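You operate a simulated robot arm through the tools that you are given. There is no shell and no other tool. Be economical: measure what you need, move in short steps, check, and stop when the job is done.

Carry out the task below with a simulated robot arm. There is one attempt and no reset: what you move stays moved.

JOB
Put the tube numbered like the one in well 1 into well 4 and spin both at speed 3.
Fine: lid shut and latched, one whole run; switch and STOP untouched; the other tubes stay in the yellow tube rack.

It is judged by the outcome, as a careful person would: the job done as asked, and still so three seconds after it is handed in. It fails if anything else is knocked over, pushed out of place, dropped, spilled or broken. A push-on lid holds only when it is set on centred and level and pressed home; a screw cap is set on level and turned clockwise until tight.

ROBOT AND FRAMES
A 6-joint arm with a two-finger parallel gripper, fixed in place. Base frame: the origin is at the foot of the arm, x ahead of it, y to its left, z up. Readings come in m, degrees, newtons and seconds.
With the tool pointing down near the work surface it reaches from about 0.42 to 0.86 m from the base axis. Its first joint turns from -115.0 to 115.0 degrees. Payload 4.2 kg.
Tool frame: the origin (TCP) lies between the finger pads and is the grasp point; the fingertips stand 0.023 m ahead of it; z points along the fingers, y is the line along which they close. Largest opening 0.094 m; finger width 0.038, thickness 0.01; the body of the gripper, 0.054 by 0.096 m, starts 0.039 m behind the TCP.
Orientation is told as [roll, pitch, yaw] about the base's x, y, z axes, in that order, counted from this pose: with the fingers straight down and closing along the base's y, the tool's x points along the base's -x, its y along +y and its z along -z.

CONTROLS
- The arm moves only by the tool move_arm. Its argument "increments" is a list of rows, each an object of numbers (a shift or turn left out is 0, a gripper value left out holds the last): "x", "y", "z": the shift along the base's x, y, z in m; "wx", "wy", "wz": the turn, a rotation vector about the base's x, y, z in degrees. In form: [{"x": .., "y": .., "z": .., "wx": .., "wy": .., "wz": ..}, ...]. A call has 1 to 10 rows; each row shifts and turns the commanded pose from where the row before left it. "hand" is the gripper command, from -1 (shut) to 1 (fully open), values between in proportion, set as the call begins (left out, the last holds). Each row takes 0.2 s and may step no farther than 0.05 m and 8.6 degrees from the row before; otherwise, or with a gripper value out of range, the whole call is refused. Where a pose cannot be reached the arm comes as near as it can. A force on the tool above 90 N (or 10 N above the force at the start of the call, whichever is more), or a blocked arm, ends the call early, and 0.2 s more pass. The fingers move at their own pace (about 0.108 m/s each) and stop on an object; they squeeze with about 42 N. The grip force told is the motor's: it shows also when the fingers shut on nothing. Time passes only in rows, and 0.2 s behind the last, so rows that do not move let the fingers close. The reply holds the time, the measured pose of the TCP, the force on the tool along the base axes, the opening and the grip force, in the units named above and with some noise, and new pictures: "show" is both (left out), scene, wrist or none.
- Cameras (640 x 400 px; columns grow to the right, rows downward): "scene" is fixed at [0.4034, -0.6517, 1.7264]; the picture's right is [0.86, -0.51, 0.00], its down [-0.41, -0.69, -0.60] and it looks along [0.30, 0.52, -0.80] (base axes); focal length 226 px, centre (320, 200). "wrist" rides on the gripper at [0.086, 0.016, -0.075] in the tool frame; the picture's right is [-0.18, 0.98, 0.00], its down [-0.58, -0.11, -0.81] and it looks along [-0.79, -0.15, 0.59] (tool axes); focal length 243 px, centre (320, 200). There is no depth. A picture from a camera that has moved, and an enlarged one, comes with that camera's place and axes in the base frame and with its lens. The place of the scene camera against the robot may be out by one fixed shift of up to 0.018 m in any direction.
- raise_lower(by): slides the trunk up (or, below 0, down) by that many m; the arm rides with it, the base frame stays. It gives what a move gives, with no picture.
- inspect(camera, box): a new picture of the part [left, top, right, bottom] of that camera's present view, enlarged. No time passes.
- finish_job(): hands the job in; it is judged then, once.

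Work in short steps. Places have to be worked out from the pictures, the camera data and where the tool is seen: move nearer, look again, correct. Check each grasp and each placing, and mend what went wrong. You have 120 turns and 200 pictures in all, those below and enlarged ones among them. Open the gripper and draw the arm clear of the work before you hand the job in, unless the task says otherwise; then end with one line.

The tools are called after "Emit:" as a command line: name --argument value ..., lists and objects as JSON in quotes. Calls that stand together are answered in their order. move_arm: Moves the arm, as the interface text tells. Its arguments: {"type":"object","properties":{"increments":{"type":"array"},"hand":{"type":"number"},"show":{"type":"string","enum":["both","scene","wrist","none"]}},"required":["increments"]} The other tools are called the same way: raise_lower (by) slides the trunk up or down; inspect (camera, box) takes an enlarged picture of a part of a camera's view; finish_job () hands the job in.

At the start:

```text
t: 0.0
ee_pos: [0.5396, -0.2694, 1.452]
ee_rot: [-0.1, 0.0, 0.0]
ft_force: [-0.7, -0.6, -0.5]
opening: 0.0939
grasp_force: 0.1
trunk travel left (down, up): [-0.84, 0.15]
```

scene: 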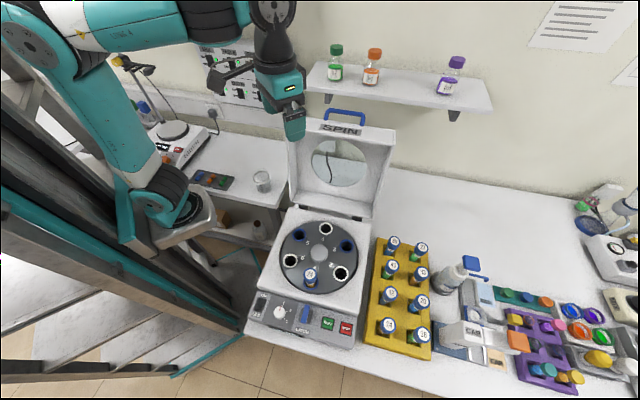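
wrist: 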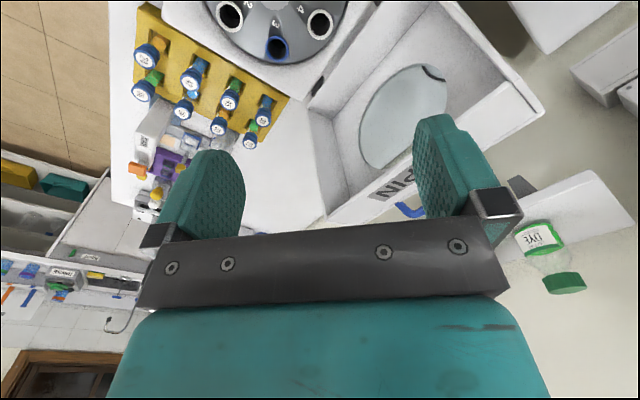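

The scene shows the open centrifuge with one tube in it and a yellow rack with 8 tubes. I enlarge the rotor, the rack and the panel to read the numbers.

Emit:
inspect --camera "scene" --box '[270, 215, 370, 300]'

Emit:
inspect --camera "scene" --box '[360, 230, 440, 350]'

Emit:
inspect --camera "scene" --box '[240, 285, 370, 350]'

Emit:
inspect --camera "wrist" --box '[120, 0, 360, 150]'

```text
4.71 times, centred on (320, 258) of scene
camera zoom: at [0.4034, -0.6517, 1.7264], right [0.86, -0.51, 0.0], down [-0.41, -0.69, -0.6], along [0.3, 0.52, -0.8], focal length 1066 px, centre (320, -71)
```

zoom: 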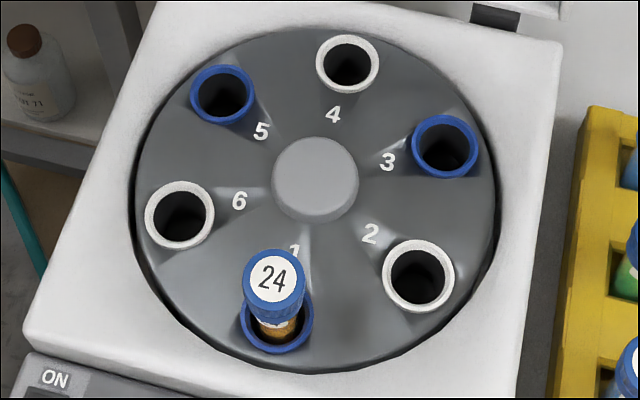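

```text
3.33 times, centred on (400, 290) of scene
camera zoom: at [0.4034, -0.6517, 1.7264], right [0.86, -0.51, 0.0], down [-0.41, -0.69, -0.6], along [0.3, 0.52, -0.8], focal length 755 px, centre (53, -100)
```

zoom: 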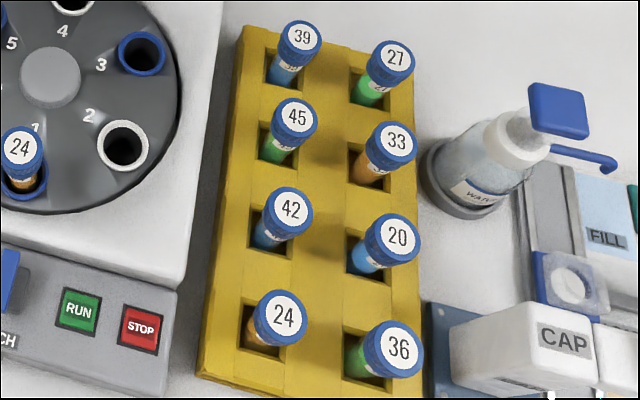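

```text
4.92 times, centred on (305, 318) of scene
camera zoom: at [0.4034, -0.6517, 1.7264], right [0.86, -0.51, 0.0], down [-0.41, -0.69, -0.6], along [0.3, 0.52, -0.8], focal length 1115 px, centre (394, -378)
```

zoom: 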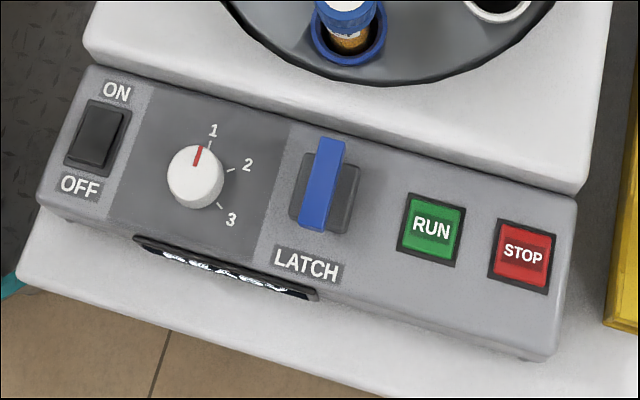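

```text
2.67 times, centred on (240, 75) of wrist
camera zoom: at [0.4549, -0.2525, 1.527], right [0.18, 0.98, 0.0], down [0.58, -0.11, 0.81], along [0.79, -0.15, -0.59], focal length 647 px, centre (533, 533)
```

zoom: 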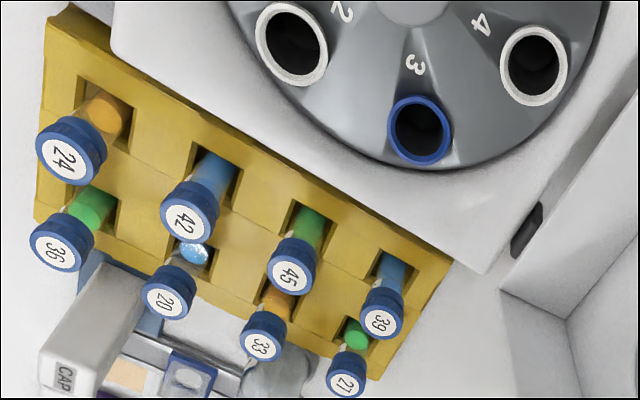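

Rack tube 24 (front-left corner) matches well 1. Triangulating from both cameras puts its cap at about (0.624, -0.663, 0.975) and well 4 at about (0.635, -0.285, 0.962). I move above the tube, staying high, with yaw -45°.

Emit:
move_arm --increments '[{"x": 0.008, "y": -0.039, "z": -0.022, "wz": -4.5}, {"x": 0.008, "y": -0.039, "z": -0.022, "wz": -4.5}, {"x": 0.008, "y": -0.039, "z": -0.022, "wz": -4.5}, {"x": 0.008, "y": -0.039, "z": -0.022, "wz": -4.5}, {"x": 0.008, "y": -0.039, "z": -0.022, "wz": -4.5}, {"x": 0.008, "y": -0.039, "z": -0.022, "wz": -4.5}, {"x": 0.008, "y": -0.039, "z": -0.022, "wz": -4.5}, {"x": 0.008, "y": -0.039, "z": -0.022, "wz": -4.5}, {"x": 0.008, "y": -0.039, "z": -0.022, "wz": -4.5}, {"x": 0.008, "y": -0.039, "z": -0.022, "wz": -4.5}]' --hand 0.6

```text
t: 2.2
ee_pos: [0.5947, -0.6233, 1.246]
ee_rot: [-0.2, -0.2, -43.9]
ft_force: [0.0, 2.2, 0.7]
opening: 0.0751
grasp_force: 0.0
out of reach, approached as far as the arm can: row 2, 3, 9, 10
trunk travel left (down, up): [-0.84, 0.15]
camera wrist: at [0.5445, -0.5515, 1.3178], right [0.81, 0.58, 0.0], down [0.34, -0.48, 0.81], along [0.47, -0.66, -0.59], focal length 243 px, centre (320, 200)
```

scene: 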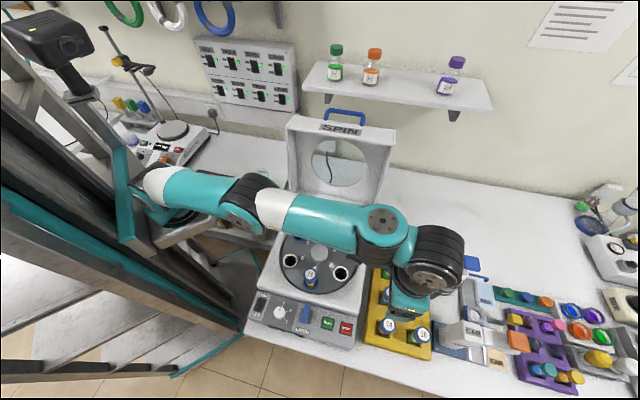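
wrist: 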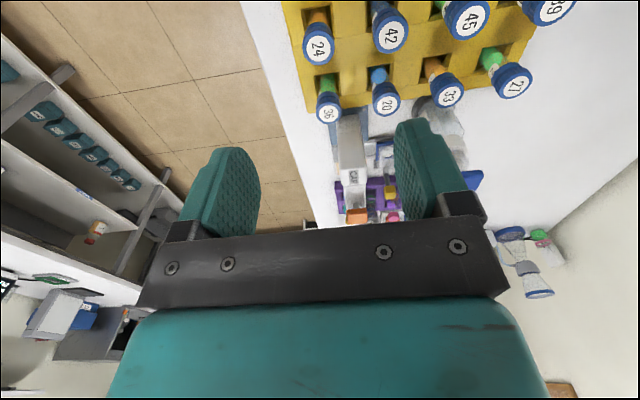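

The cap fix is confirmed at about (0.625, -0.664), radius 0.91 m, which is just out of reach with the tool vertical. I tilt the fingers outward 20° about the closing axis and see how far the arm gets.

Emit:
move_arm --increments '[{"wx": -4.71, "wy": -4.71}, {"wx": -4.71, "wy": -4.71}, {"wx": -4.71, "wy": -4.71}, {}]' --show "none"

```text
t: 3.2
ee_pos: [0.5955, -0.6239, 1.2435]
ee_rot: [0.0, -20.0, -45.0]
ft_force: [-0.4, 0.4, -0.4]
opening: 0.075
grasp_force: 0.2
trunk travel left (down, up): [-0.84, 0.15]
```

Tilting works and frees reach. Now I shift to directly above the tube and look.

Emit:
move_arm --increments '[{"x": 0.015, "y": -0.02}, {"x": 0.0145, "y": -0.02}, {}]' --show "none"

Emit:
raise_lower --by -0.15

Emit:
inspect --camera "wrist" --box '[160, 0, 480, 200]'

Emit:
inspect --camera "scene" --box '[280, 180, 480, 360]'

```text
t: 4.0
ee_pos: [0.6248, -0.6641, 1.2441]
ee_rot: [0.0, -20.1, -44.9]
ft_force: [-0.3, 0.2, 0.0]
opening: 0.0752
grasp_force: 0.0
trunk travel left (down, up): [-0.84, 0.15]
```

```text
t: 5.8
ee_pos: [0.6247, -0.6645, 1.0944]
ee_rot: [0.0, -19.9, -45.0]
ft_force: [0.2, 0.6, 0.5]
opening: 0.0751
grasp_force: 0.0
trunk travel left (down, up): [-0.69, 0.3]
```

```text
2.00 times, centred on (320, 100) of wrist
camera zoom: at [0.5615, -0.5776, 1.1355], right [0.82, 0.57, 0.06], down [0.11, -0.27, 0.96], along [0.56, -0.77, -0.28], focal length 485 px, centre (320, 400)
```

zoom: 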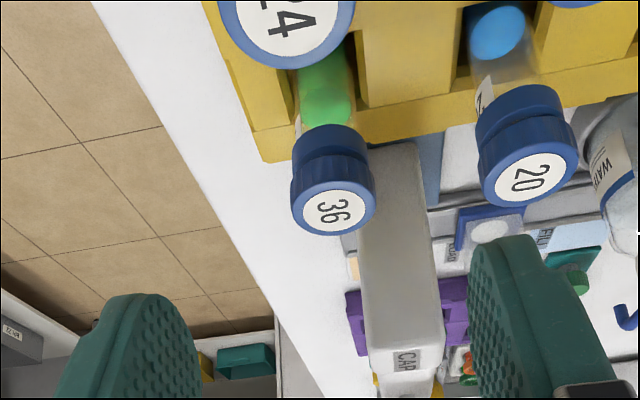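

```text
2.22 times, centred on (380, 270) of scene
camera zoom: at [0.4034, -0.6517, 1.7264], right [0.86, -0.51, 0.0], down [-0.41, -0.69, -0.6], along [0.3, 0.52, -0.8], focal length 503 px, centre (187, 44)
```

zoom: 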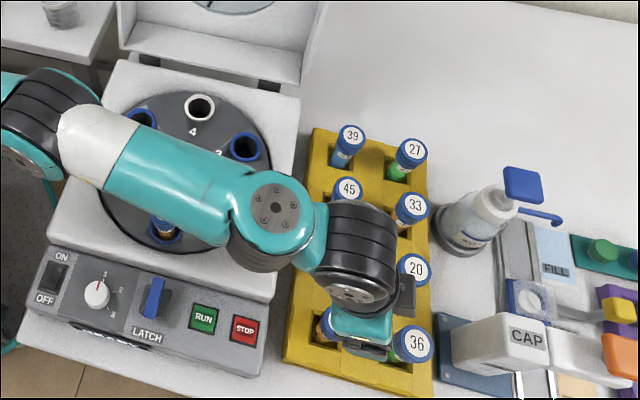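

The tube's cap is directly under the TCP. I lessen the tilt to 14° to give the wrist camera more clearance over the centrifuge edge, checking that it still reaches.

Emit:
move_arm --increments '[{"wx": 4.24, "wy": 4.24}, {"z": -0.02}, {"z": -0.02}, {}]'

```text
t: 6.8
ee_pos: [0.6009, -0.6561, 1.0503]
ee_rot: [0.1, -14.0, -45.0]
ft_force: [1.1, -0.4, -0.7]
opening: 0.0753
grasp_force: 0.0
out of reach, approached as far as the arm can: row 1
trunk travel left (down, up): [-0.69, 0.3]
camera wrist: at [0.5413, -0.5728, 1.1016], right [0.82, 0.57, 0.04], down [0.18, -0.34, 0.92], along [0.54, -0.75, -0.38], focal length 243 px, centre (320, 200)
```

scene: 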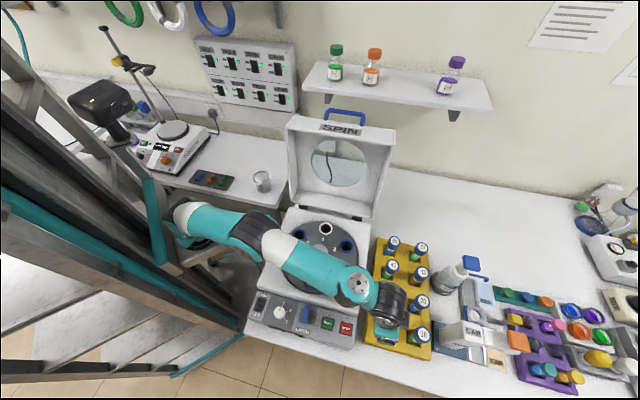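
wrist: 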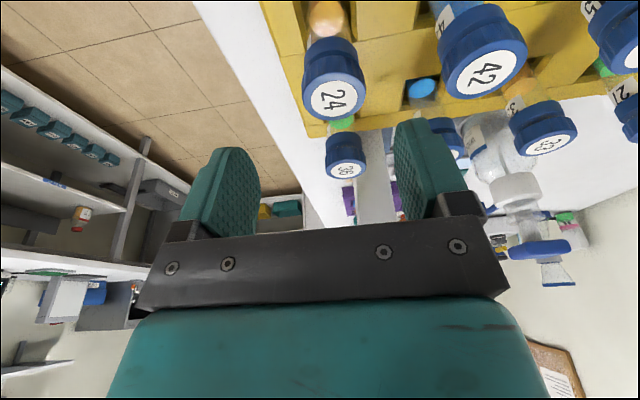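

14° falls short, so I go back to about 19° and re-centre over the cap at (0.625, -0.666).

Emit:
move_arm --increments '[{"wx": -3.5, "wy": -3.5}, {"x": 0.024, "y": -0.01, "z": 0.0}, {}]'

```text
t: 7.5
ee_pos: [0.6241, -0.6669, 1.0506]
ee_rot: [-0.1, -18.9, -45.0]
ft_force: [-0.3, -0.7, 0.1]
opening: 0.0751
grasp_force: 0.0
trunk travel left (down, up): [-0.69, 0.3]
camera wrist: at [0.5626, -0.5805, 1.0936], right [0.82, 0.57, 0.06], down [0.13, -0.28, 0.95], along [0.56, -0.77, -0.3], focal length 243 px, centre (320, 200)
```

scene: 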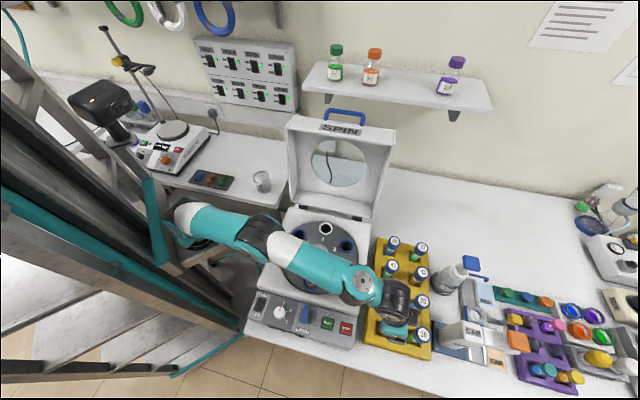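
wrist: 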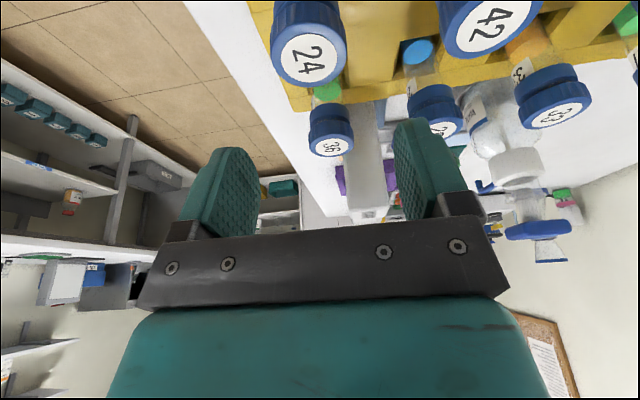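

The cap is centred between the fingers. I lower straight down with the arm (it stops on force) to about z = 0.964.

Emit:
move_arm --increments '[{"z": -0.02}, {"z": -0.02}, {"z": -0.02}, {"z": -0.02}, {"z": -0.007}, {}]'

```text
t: 8.9
ee_pos: [0.6228, -0.6668, 0.9609]
ee_rot: [0.1, -18.9, -45.0]
ft_force: [0.2, 0.5, -0.3]
opening: 0.0756
grasp_force: 0.0
trunk travel left (down, up): [-0.69, 0.3]
camera wrist: at [0.5611, -0.5799, 1.0037], right [0.82, 0.57, 0.06], down [0.13, -0.28, 0.95], along [0.56, -0.77, -0.3], focal length 243 px, centre (320, 200)
```

scene: 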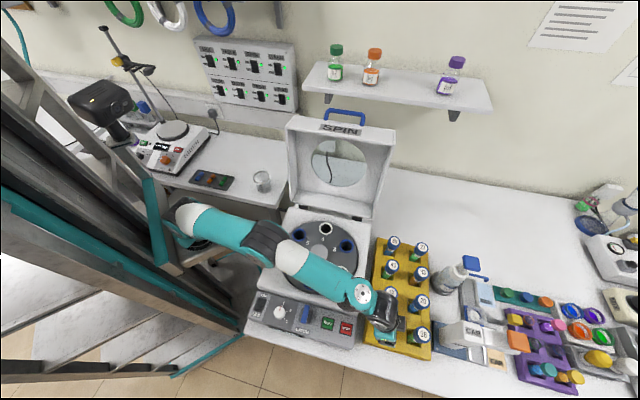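
wrist: 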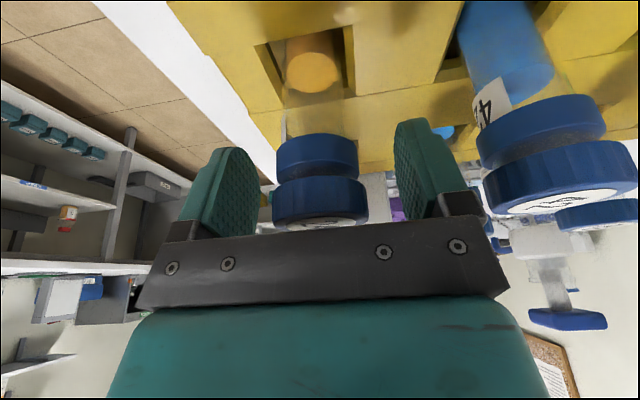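

The cap sits squarely between the pads; I close the gripper.

Emit:
move_arm --increments '[{}, {}, {}]' --hand -1 --show "wrist"

```text
t: 9.8
ee_pos: [0.6242, -0.6661, 0.9628]
ee_rot: [0.0, -18.9, -45.0]
ft_force: [0.3, 0.3, 0.9]
opening: 0.0396
grasp_force: 42.0
trunk travel left (down, up): [-0.69, 0.3]
camera wrist: at [0.5612, -0.5799, 1.0039], right [0.82, 0.57, 0.06], down [0.13, -0.28, 0.95], along [0.56, -0.77, -0.3], focal length 243 px, centre (320, 200)
```

wrist: 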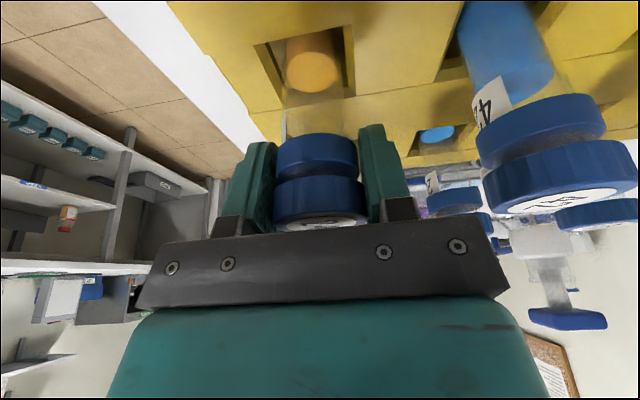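

Gripped at 0.040 m. I lift straight up with the trunk.

Emit:
raise_lower --by 0.2

Emit:
inspect --camera "scene" --box '[240, 80, 480, 360]'

Emit:
inspect --camera "wrist" --box '[0, 0, 640, 400]'

```text
t: 11.9
ee_pos: [0.6223, -0.6672, 1.1614]
ee_rot: [-0.1, -18.9, -45.0]
ft_force: [0.4, -0.1, 0.7]
opening: 0.0396
grasp_force: 42.3
trunk travel left (down, up): [-0.89, 0.1]
```

```text
1.43 times, centred on (360, 220) of scene
camera zoom: at [0.4034, -0.6517, 1.7264], right [0.86, -0.51, 0.0], down [-0.41, -0.69, -0.6], along [0.3, 0.52, -0.8], focal length 324 px, centre (263, 171)
```

zoom: 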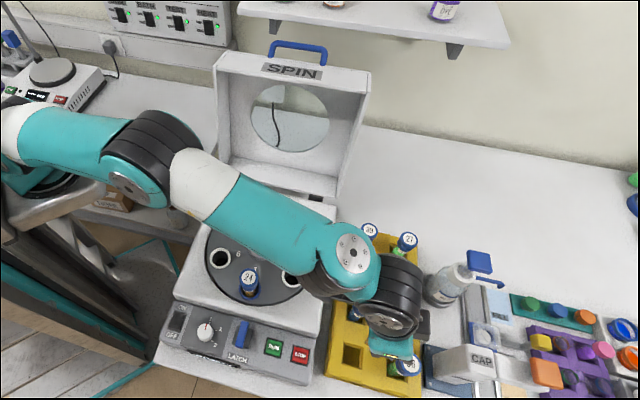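

```text
1.00 times, centred on (320, 200) of wrist
camera zoom: at [0.5612, -0.5799, 1.2039], right [0.82, 0.57, 0.06], down [0.13, -0.28, 0.95], along [0.56, -0.77, -0.3], focal length 243 px, centre (320, 200)
```

zoom: 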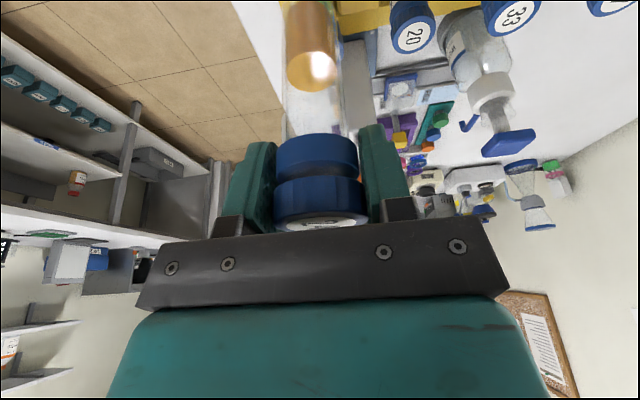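

The tube is out and hangs vertical. I move it toward the rotor centre while turning the tool by +75°, so the hand will lean away from the open lid, and then look.

Emit:
move_arm --increments '[{"x": -0.006, "y": 0.022, "wz": 7.5}, {"x": -0.006, "y": 0.022, "wz": 7.5}, {"x": -0.006, "y": 0.022, "wz": 7.5}, {"x": -0.006, "y": 0.022, "wz": 7.5}, {"x": -0.006, "y": 0.022, "wz": 7.5}, {"x": -0.006, "y": 0.022, "wz": 7.5}, {"x": -0.006, "y": 0.022, "wz": 7.5}, {"x": -0.006, "y": 0.022, "wz": 7.5}, {"x": -0.006, "y": 0.022, "wz": 7.5}, {"x": -0.006, "y": 0.022, "wz": 7.5}]'

```text
t: 14.1
ee_pos: [0.5636, -0.4463, 1.161]
ee_rot: [0.0, -18.9, 30.2]
ft_force: [-0.4, -0.1, -0.7]
opening: 0.0398
grasp_force: 41.5
trunk travel left (down, up): [-0.89, 0.1]
camera wrist: at [0.4647, -0.4855, 1.2039], right [-0.34, 0.94, 0.06], down [0.3, 0.05, 0.95], along [0.89, 0.34, -0.3], focal length 243 px, centre (320, 200)
```

scene: 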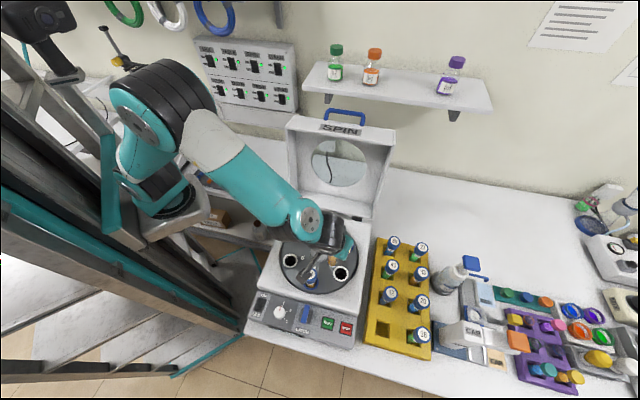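
wrist: 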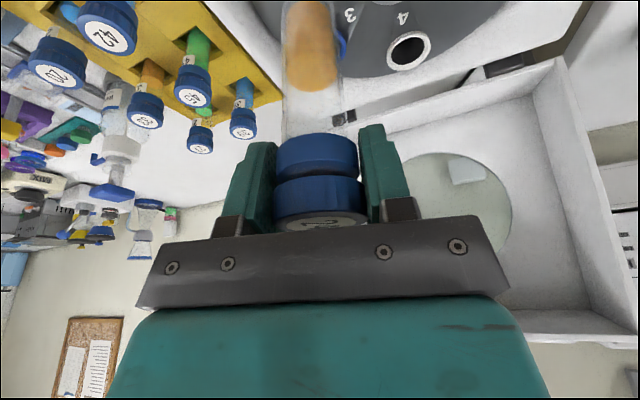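

Going well. From two wrist views well 4 is near (0.641, -0.287, 0.94). I turn the last 15° and move part way for another sighting.

Emit:
move_arm --increments '[{"x": 0.01, "y": 0.02, "wz": 5}, {"x": 0.01, "y": 0.02, "wz": 5}, {"x": 0.01, "y": 0.02, "wz": 5}, {"x": 0.01, "y": 0.02}, {}]'

```text
t: 15.3
ee_pos: [0.6012, -0.367, 1.1604]
ee_rot: [0.0, -18.9, 45.0]
ft_force: [-0.5, 0.0, -2.2]
opening: 0.0397
grasp_force: 42.1
trunk travel left (down, up): [-0.89, 0.1]
camera wrist: at [0.5167, -0.4304, 1.2035], right [-0.57, 0.82, 0.06], down [0.28, 0.13, 0.95], along [0.77, 0.56, -0.3], focal length 243 px, centre (320, 200)
```

scene: 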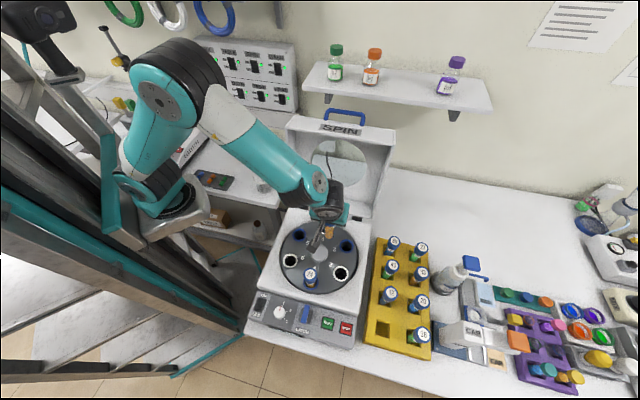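
wrist: 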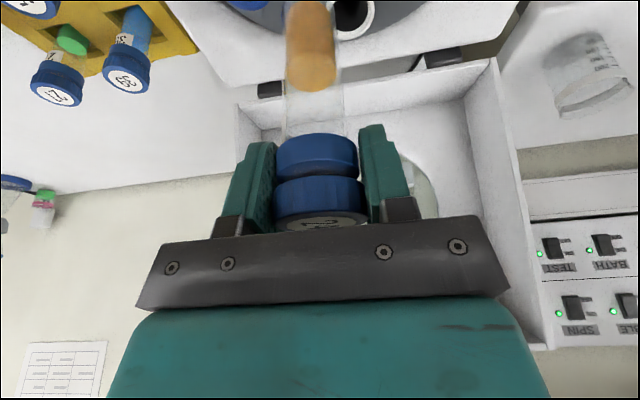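

I enlarge the area around the well and the tube tip in both views to refine the position.

Emit:
inspect --camera "wrist" --box '[260, 0, 420, 100]'

Emit:
inspect --camera "scene" --box '[265, 160, 385, 300]'

```text
4.00 times, centred on (340, 50) of wrist
camera zoom: at [0.5167, -0.4304, 1.2035], right [-0.57, 0.82, 0.06], down [0.28, 0.13, 0.95], along [0.77, 0.56, -0.3], focal length 970 px, centre (240, 800)
```

zoom: 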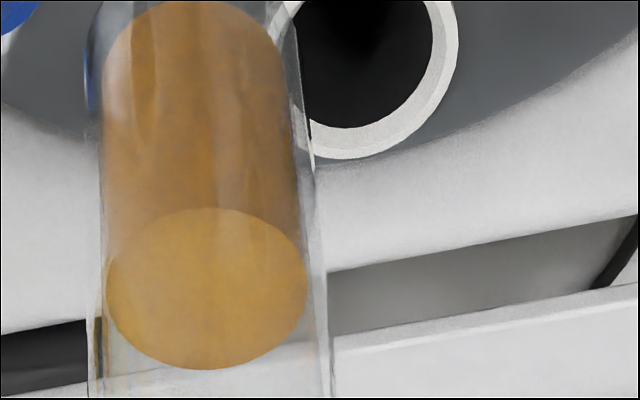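

```text
2.86 times, centred on (325, 230) of scene
camera zoom: at [0.4034, -0.6517, 1.7264], right [0.86, -0.51, 0.0], down [-0.41, -0.69, -0.6], along [0.3, 0.52, -0.8], focal length 647 px, centre (306, 114)
```

zoom: 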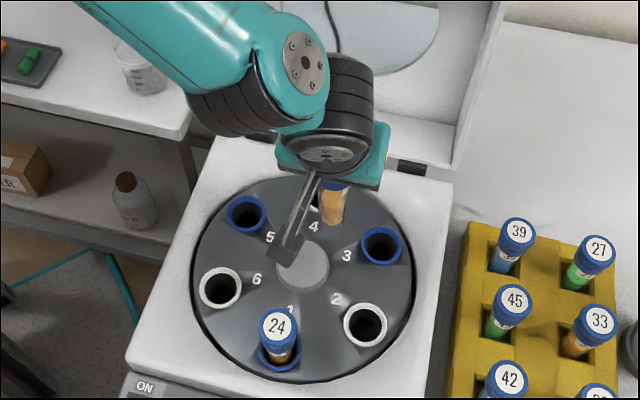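

Well 4 comes out at (0.640, -0.287), rim z about 0.94, and the lid rim is about 8 cm behind it. I move over it.

Emit:
move_arm --increments '[{"x": 0.013, "y": 0.027}, {"x": 0.013, "y": 0.027}, {"x": 0.0125, "y": 0.0265}, {}, {}]'

Emit:
inspect --camera "scene" --box '[265, 130, 385, 270]'

Emit:
inspect --camera "wrist" --box '[260, 0, 420, 100]'

```text
t: 16.5
ee_pos: [0.6429, -0.2861, 1.1596]
ee_rot: [0.0, -18.8, 45.0]
ft_force: [-0.8, -0.5, -1.0]
opening: 0.0396
grasp_force: 42.2
trunk travel left (down, up): [-0.89, 0.1]
camera wrist: at [0.5574, -0.3493, 1.2023], right [-0.57, 0.82, 0.06], down [0.28, 0.13, 0.95], along [0.77, 0.56, -0.3], focal length 243 px, centre (320, 200)
```

scene: 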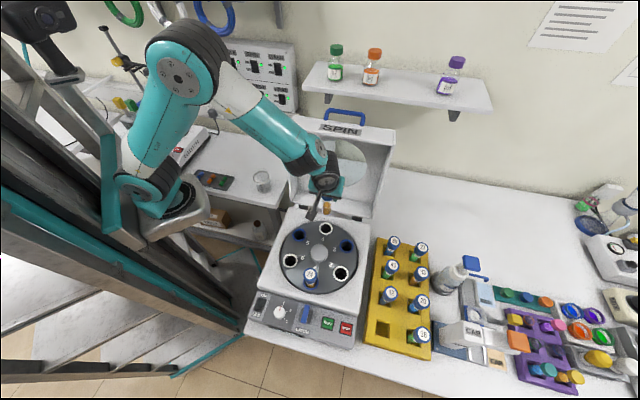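
wrist: 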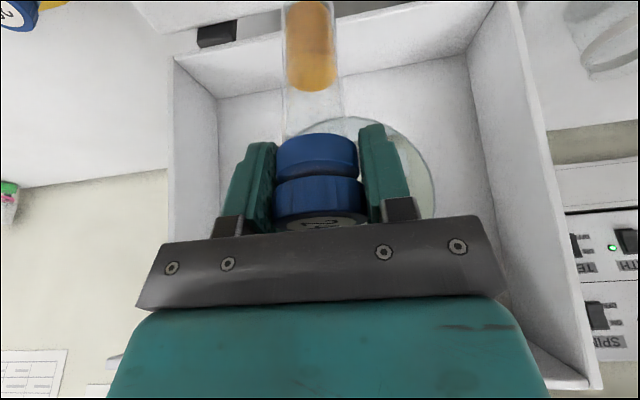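

```text
2.86 times, centred on (325, 200) of scene
camera zoom: at [0.4034, -0.6517, 1.7264], right [0.86, -0.51, 0.0], down [-0.41, -0.69, -0.6], along [0.3, 0.52, -0.8], focal length 647 px, centre (306, 200)
```

zoom: 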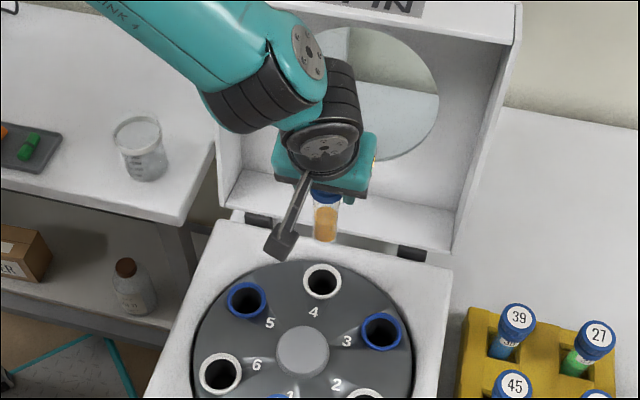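

```text
4.00 times, centred on (340, 50) of wrist
camera zoom: at [0.5574, -0.3493, 1.2023], right [-0.57, 0.82, 0.06], down [0.28, 0.13, 0.95], along [0.77, 0.56, -0.3], focal length 970 px, centre (240, 800)
```

zoom: 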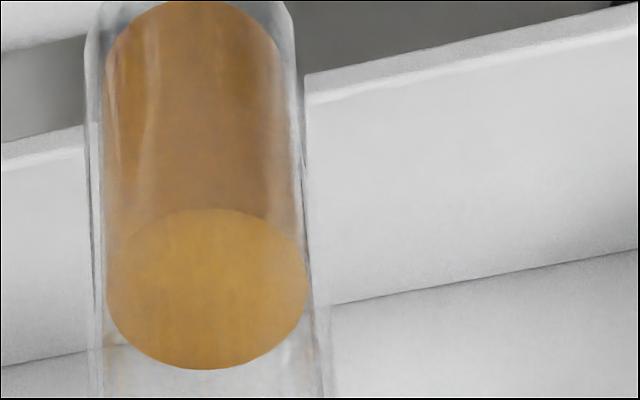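

Tube tip and well line up to about 1–2 mm relative in the scene view. I lower most of the way and check.

Emit:
move_arm --increments '[{"z": -0.02}, {"z": -0.02}, {"z": -0.02}, {"z": -0.02}, {"z": -0.005}, {}]' --show "none"

Emit:
inspect --camera "scene" --box '[285, 190, 365, 250]'

Emit:
inspect --camera "wrist" --box '[260, 0, 420, 100]'

```text
t: 17.9
ee_pos: [0.6432, -0.2885, 1.076]
ee_rot: [0.0, -19.0, 45.0]
ft_force: [-0.3, -0.1, -0.4]
opening: 0.0397
grasp_force: 42.1
trunk travel left (down, up): [-0.89, 0.1]
```

```text
6.67 times, centred on (325, 220) of scene
camera zoom: at [0.4034, -0.6517, 1.7264], right [0.86, -0.51, 0.0], down [-0.41, -0.69, -0.6], along [0.3, 0.52, -0.8], focal length 1510 px, centre (287, 67)
```

zoom: 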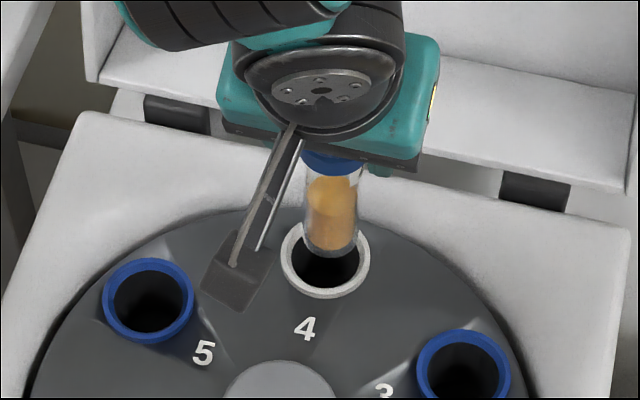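

```text
4.00 times, centred on (340, 50) of wrist
camera zoom: at [0.5578, -0.3511, 1.1187], right [-0.57, 0.82, 0.06], down [0.28, 0.13, 0.95], along [0.77, 0.56, -0.3], focal length 970 px, centre (240, 800)
```

zoom: 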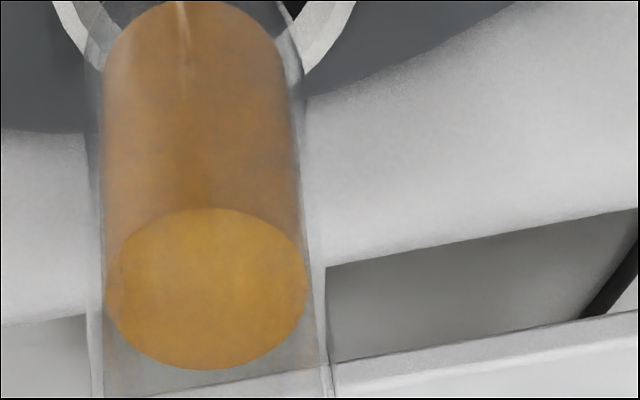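

Nearly centred; a 2 mm nudge toward (-x, +y) and then I lower into the well slowly.

Emit:
move_arm --increments '[{"x": -0.002, "y": 0.002}, {"z": -0.01}, {"z": -0.01}, {"z": -0.01}, {"z": -0.01}, {}]' --show "none"

Emit:
inspect --camera "scene" --box '[285, 200, 365, 260]'

Emit:
inspect --camera "wrist" --box '[220, 0, 420, 125]'

```text
t: 19.3
ee_pos: [0.6397, -0.2831, 1.0361]
ee_rot: [0.0, -18.8, 45.1]
ft_force: [0.9, -0.7, -0.7]
opening: 0.0398
grasp_force: 42.1
trunk travel left (down, up): [-0.89, 0.1]
```

```text
6.67 times, centred on (325, 230) of scene
camera zoom: at [0.4034, -0.6517, 1.7264], right [0.86, -0.51, 0.0], down [-0.41, -0.69, -0.6], along [0.3, 0.52, -0.8], focal length 1510 px, centre (287, 0)
```

zoom: 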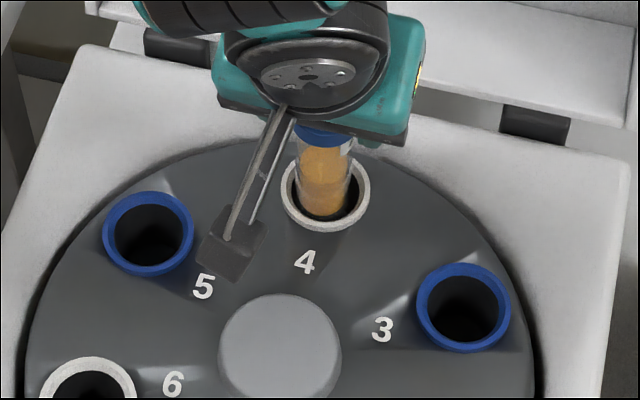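

```text
3.20 times, centred on (320, 62) of wrist
camera zoom: at [0.5553, -0.3479, 1.079], right [-0.57, 0.82, 0.06], down [0.28, 0.13, 0.95], along [0.77, 0.56, -0.3], focal length 776 px, centre (320, 640)
```

zoom: 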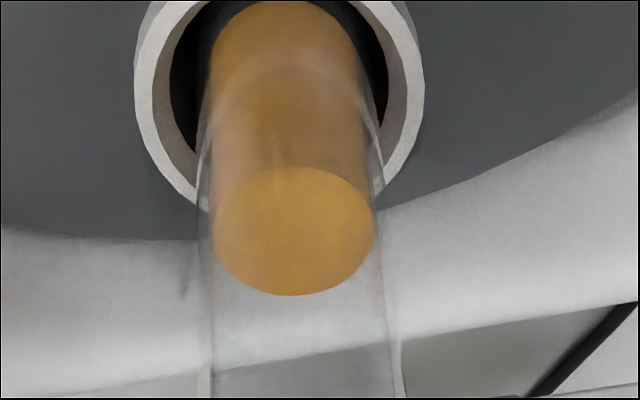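

The tube has entered the well centred and force-free. I continue down in small steps until it seats.

Emit:
move_arm --increments '[{"z": -0.007}, {"z": -0.007}, {}]' --show "none"

```text
t: 20.1
ee_pos: [0.6408, -0.2847, 1.023]
ee_rot: [0.0, -18.9, 45.0]
ft_force: [0.0, 0.4, -0.4]
opening: 0.0395
grasp_force: 42.1
trunk travel left (down, up): [-0.89, 0.1]
```

Emit:
move_arm --increments '[{"z": -0.006}, {"z": -0.004}, {}]' --show "none"

Emit:
inspect --camera "wrist" --box '[160, 0, 480, 200]'

Emit:
inspect --camera "scene" --box '[275, 210, 365, 300]'

```text
t: 20.9
ee_pos: [0.6405, -0.2828, 1.0111]
ee_rot: [0.0, -18.9, 45.0]
ft_force: [0.1, -1.0, -0.4]
opening: 0.0398
grasp_force: 41.8
trunk travel left (down, up): [-0.89, 0.1]
```

```text
2.00 times, centred on (320, 100) of wrist
camera zoom: at [0.5557, -0.3471, 1.0542], right [-0.57, 0.82, 0.06], down [0.28, 0.13, 0.95], along [0.77, 0.56, -0.3], focal length 485 px, centre (320, 400)
```

zoom: 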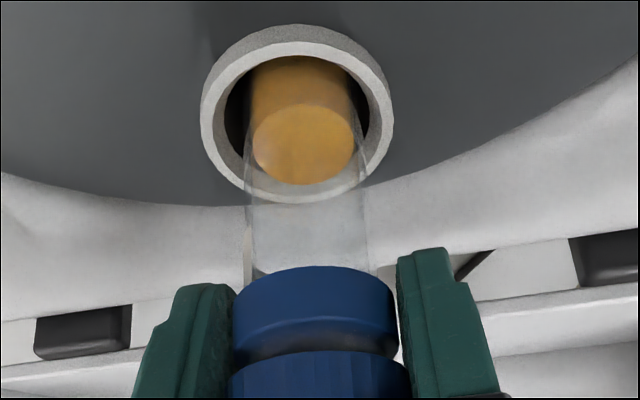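

```text
4.44 times, centred on (320, 255) of scene
camera zoom: at [0.4034, -0.6517, 1.7264], right [0.86, -0.51, 0.0], down [-0.41, -0.69, -0.6], along [0.3, 0.52, -0.8], focal length 1007 px, centre (320, -44)
```

zoom: 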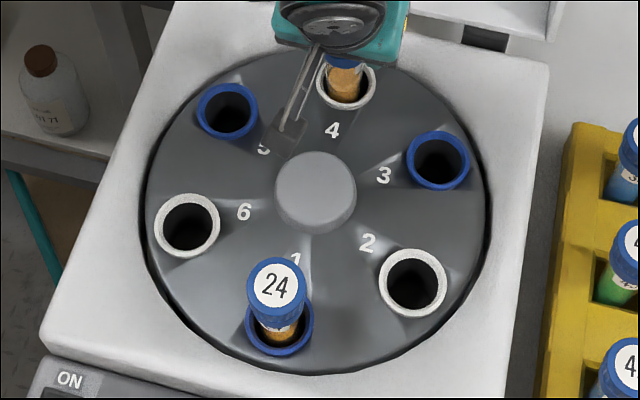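

Not seated yet: in well 1 the cap top stands only about 4 cm above the rim. I keep lowering gently.

Emit:
move_arm --increments '[{"z": -0.006}, {"z": -0.006}, {"z": -0.006}, {"z": -0.004}, {}]' --show "none"

Emit:
inspect --camera "wrist" --box '[160, 0, 480, 200]'

```text
t: 22.1
ee_pos: [0.6402, -0.283, 0.9912]
ee_rot: [-0.1, -19.0, 45.1]
ft_force: [1.4, 1.1, 31.8]
opening: 0.0399
grasp_force: 42.5
trunk travel left (down, up): [-0.89, 0.1]
```

```text
2.00 times, centred on (320, 100) of wrist
camera zoom: at [0.5553, -0.3466, 1.034], right [-0.57, 0.82, 0.06], down [0.28, 0.13, 0.95], along [0.77, 0.56, -0.3], focal length 485 px, centre (320, 400)
```

zoom: 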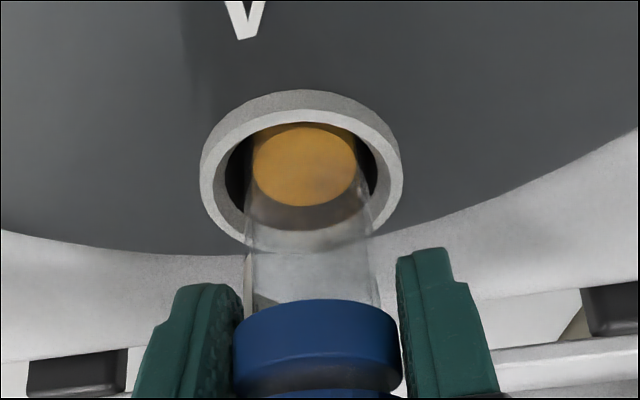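

32 N upward: the tube has bottomed out. I relax slightly and open the fingers.

Emit:
move_arm --increments '[{"z": 0.001}, {}, {}]' --hand 0.4 --show "wrist"

Emit:
inspect --camera "scene" --box '[275, 210, 365, 300]'

```text
t: 22.9
ee_pos: [0.6403, -0.2829, 0.9912]
ee_rot: [0.2, -18.8, 45.0]
ft_force: [0.4, 0.2, -0.4]
opening: 0.0657
grasp_force: 0.0
trunk travel left (down, up): [-0.89, 0.1]
camera wrist: at [0.5551, -0.3465, 1.0335], right [-0.57, 0.82, 0.06], down [0.28, 0.13, 0.95], along [0.77, 0.56, -0.3], focal length 243 px, centre (320, 200)
```

wrist: 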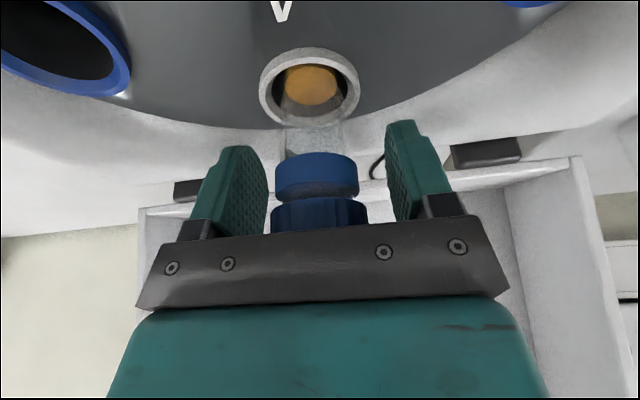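

```text
4.44 times, centred on (320, 255) of scene
camera zoom: at [0.4034, -0.6517, 1.7264], right [0.86, -0.51, 0.0], down [-0.41, -0.69, -0.6], along [0.3, 0.52, -0.8], focal length 1007 px, centre (320, -44)
```

zoom: 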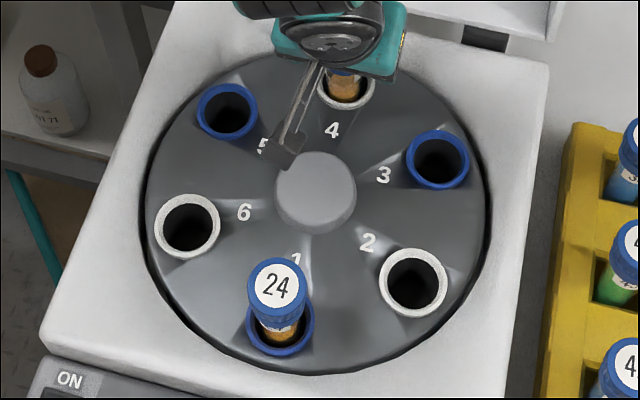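

Released. I draw straight up by about 0.15 m and look at both tubes.

Emit:
move_arm --increments '[{"z": 0.01}, {"z": 0.02}, {"z": 0.03}, {"z": 0.04}, {"z": 0.04}, {"x": -0.03, "y": -0.03, "z": 0.02}, {"x": -0.03, "y": -0.03}, {"x": -0.03, "y": -0.03}]'

Emit:
inspect --camera "scene" --box '[275, 210, 365, 300]'

```text
t: 24.7
ee_pos: [0.5495, -0.3743, 1.1521]
ee_rot: [0.1, -18.9, 44.9]
ft_force: [-0.1, 0.7, 0.1]
opening: 0.0657
grasp_force: 0.0
trunk travel left (down, up): [-0.89, 0.1]
camera wrist: at [0.4644, -0.4387, 1.1942], right [-0.57, 0.82, 0.06], down [0.28, 0.13, 0.95], along [0.77, 0.56, -0.3], focal length 243 px, centre (320, 200)
```

scene: 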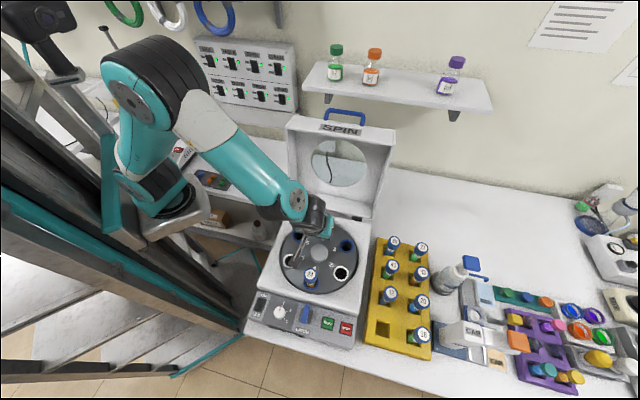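
wrist: 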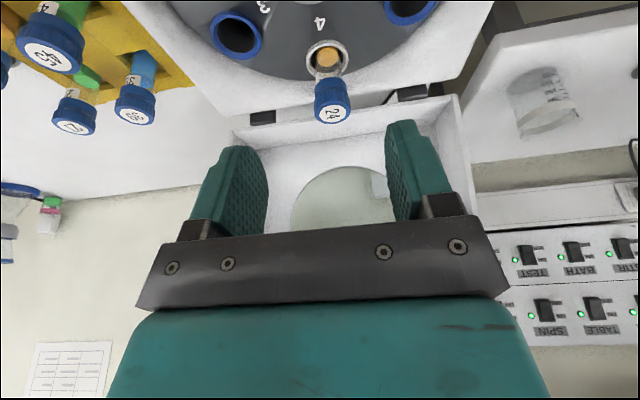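

```text
4.44 times, centred on (320, 255) of scene
camera zoom: at [0.4034, -0.6517, 1.7264], right [0.86, -0.51, 0.0], down [-0.41, -0.69, -0.6], along [0.3, 0.52, -0.8], focal length 1007 px, centre (320, -44)
```

zoom: 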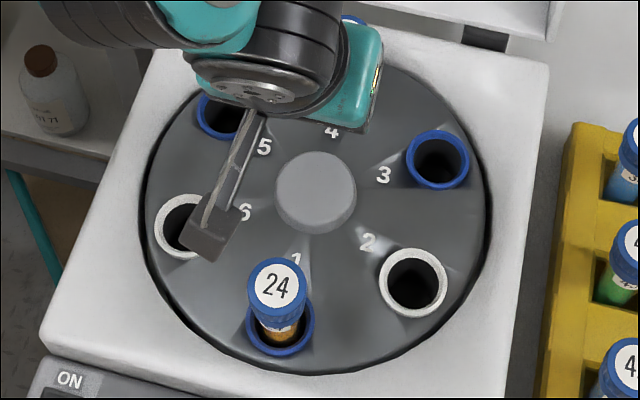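

Tube 24 stands in well 4. Next the panel: I bring the tool upright and move over the panel front to see the knob, latch and RUN closely.

Emit:
move_arm --increments '[{"wx": -4.47, "wy": 4.47, "x": -0.014, "y": -0.016}, {"wx": -4.47, "wy": 4.47, "x": -0.025, "y": -0.028}, {"wx": -4.47, "wy": 4.47, "x": -0.025, "y": -0.028}, {"x": -0.025, "y": -0.028}, {"x": -0.025, "y": -0.028, "z": -0.02}, {"x": -0.025, "y": -0.028, "z": -0.03}, {}]'

Emit:
inspect --camera "wrist" --box '[120, 0, 520, 200]'

Emit:
inspect --camera "scene" --box '[275, 200, 365, 300]'

```text
t: 26.3
ee_pos: [0.4089, -0.5341, 1.0999]
ee_rot: [0.0, 0.0, 45.0]
ft_force: [0.6, -1.1, -0.6]
opening: 0.0658
grasp_force: 0.0
trunk travel left (down, up): [-0.89, 0.1]
camera wrist: at [0.3371, -0.5838, 1.1741], right [-0.57, 0.82, 0.0], down [0.49, 0.33, 0.81], along [0.67, 0.46, -0.59], focal length 243 px, centre (320, 200)
```

scene: 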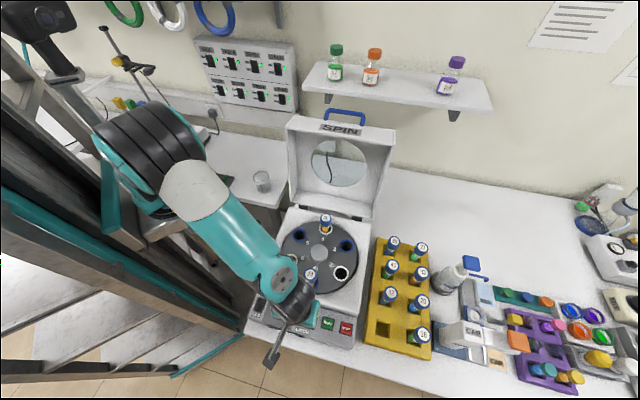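
wrist: 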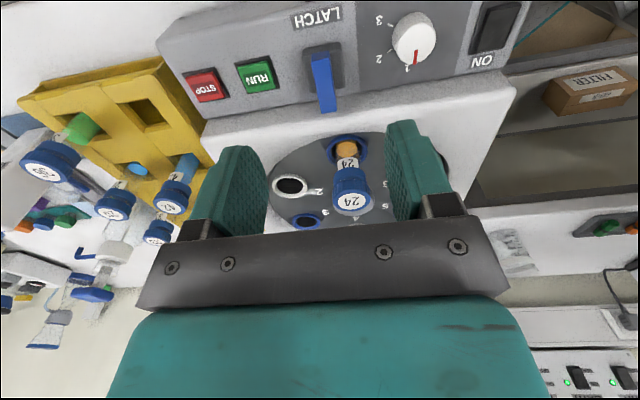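

```text
1.60 times, centred on (320, 100) of wrist
camera zoom: at [0.3371, -0.5838, 1.1741], right [-0.57, 0.82, 0.0], down [0.49, 0.33, 0.81], along [0.67, 0.46, -0.59], focal length 388 px, centre (320, 360)
```

zoom: 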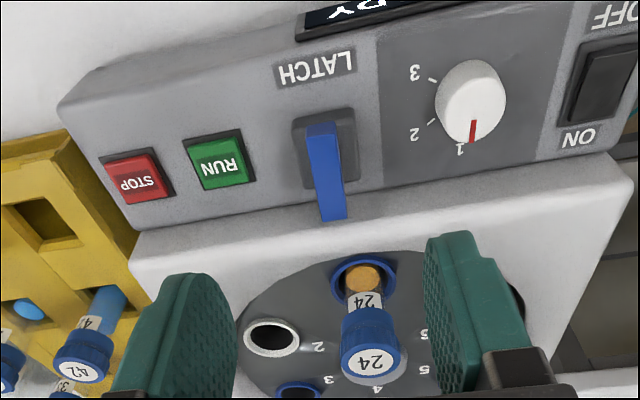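

```text
4.00 times, centred on (320, 250) of scene
camera zoom: at [0.4034, -0.6517, 1.7264], right [0.86, -0.51, 0.0], down [-0.41, -0.69, -0.6], along [0.3, 0.52, -0.8], focal length 906 px, centre (320, 0)
```

zoom: 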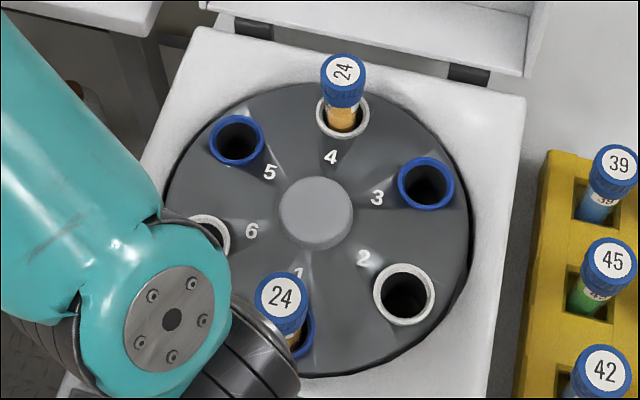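

Knob top triangulates to about (0.358, -0.471, 0.941), pointer at 1. I enlarge the knob and latch for angles and shape.

Emit:
inspect --camera "wrist" --box '[270, 0, 510, 130]'

Emit:
inspect --camera "wrist" --box '[270, 0, 370, 130]'

```text
2.67 times, centred on (390, 65) of wrist
camera zoom: at [0.3371, -0.5838, 1.1741], right [-0.57, 0.82, 0.0], down [0.49, 0.33, 0.81], along [0.67, 0.46, -0.59], focal length 647 px, centre (133, 560)
```

zoom: 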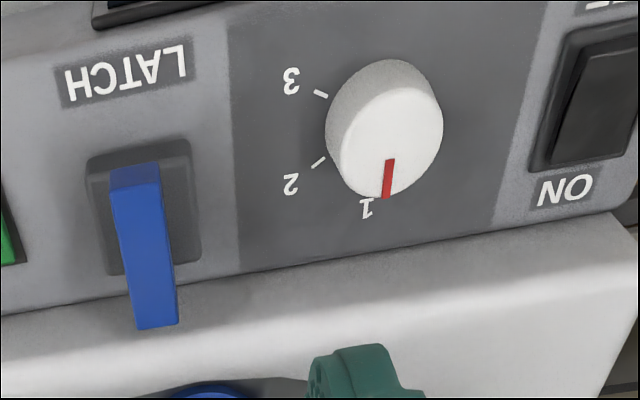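

```text
3.08 times, centred on (320, 65) of wrist
camera zoom: at [0.3371, -0.5838, 1.1741], right [-0.57, 0.82, 0.0], down [0.49, 0.33, 0.81], along [0.67, 0.46, -0.59], focal length 746 px, centre (320, 615)
```

zoom: 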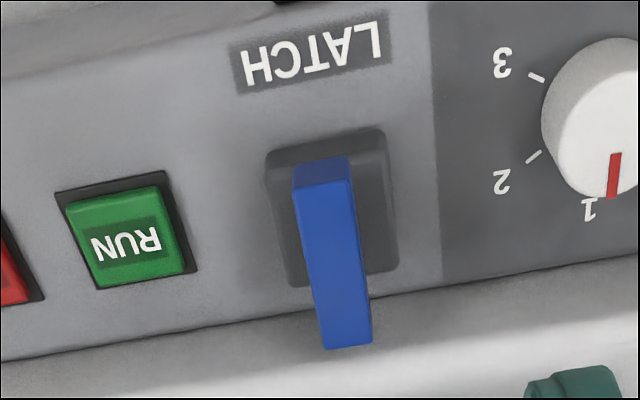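

To learn the panel's slope and the latch's shape I want a view along the panel. I turn the tool to yaw -45° above the knob, staying about 8 cm clear.

Emit:
move_arm --increments '[{"x": -0.005, "y": 0.0065, "wz": -8.5}, {"x": -0.005, "y": 0.0065, "wz": -8.5}, {"x": -0.005, "y": 0.0065, "wz": -8.5}, {"x": -0.005, "y": 0.0065, "wz": -8.5}, {"x": -0.005, "y": 0.0065, "wz": -8.5}, {"x": -0.005, "y": 0.0065, "wz": -8.5}, {"x": -0.005, "y": 0.0065, "wz": -8.5}, {"x": -0.005, "y": 0.0065, "wz": -8.5}, {"x": -0.005, "y": 0.0065, "wz": -8.5, "z": -0.035}, {"x": -0.005, "y": 0.0065, "wz": -8.5, "z": -0.035}]'

Emit:
inspect --camera "wrist" --box '[160, 0, 480, 200]'

```text
t: 28.5
ee_pos: [0.3596, -0.467, 1.0318]
ee_rot: [-0.1, 0.0, -40.1]
ft_force: [0.6, 0.7, -0.2]
opening: 0.066
grasp_force: 0.0
trunk travel left (down, up): [-0.89, 0.1]
camera wrist: at [0.3044, -0.3983, 1.1063], right [0.77, 0.63, 0.0], down [0.37, -0.46, 0.81], along [0.51, -0.62, -0.59], focal length 243 px, centre (320, 200)
```

scene: 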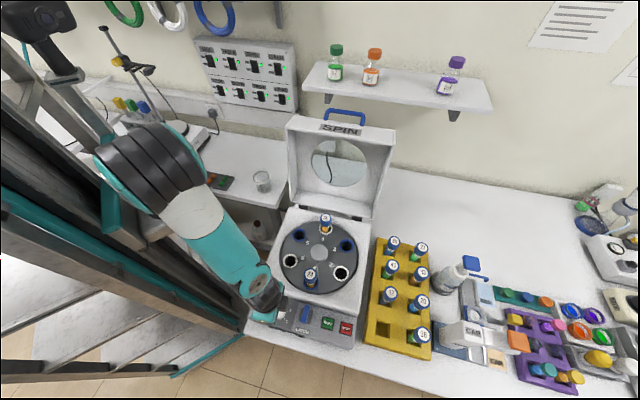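
wrist: 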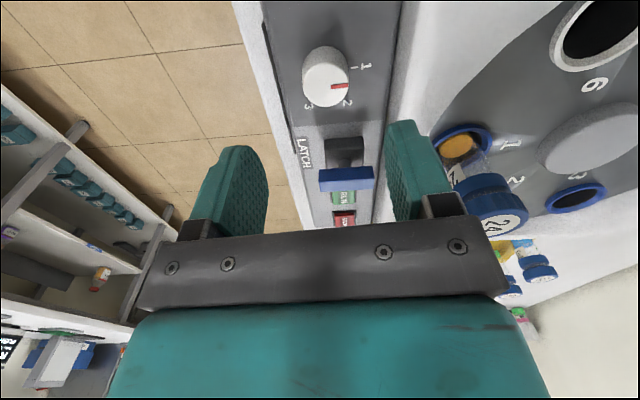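

```text
2.00 times, centred on (320, 100) of wrist
camera zoom: at [0.3044, -0.3983, 1.1063], right [0.77, 0.63, 0.0], down [0.37, -0.46, 0.81], along [0.51, -0.62, -0.59], focal length 485 px, centre (320, 400)
```

zoom: 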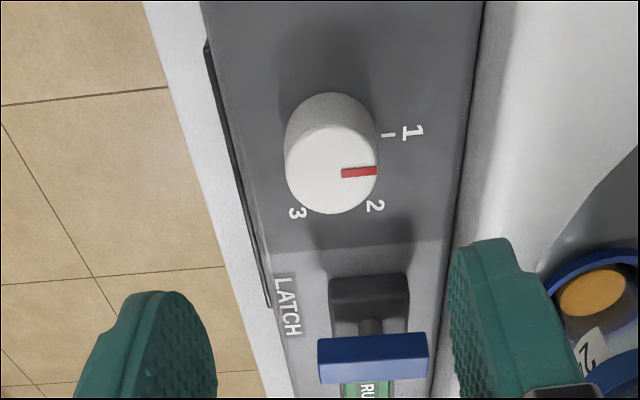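

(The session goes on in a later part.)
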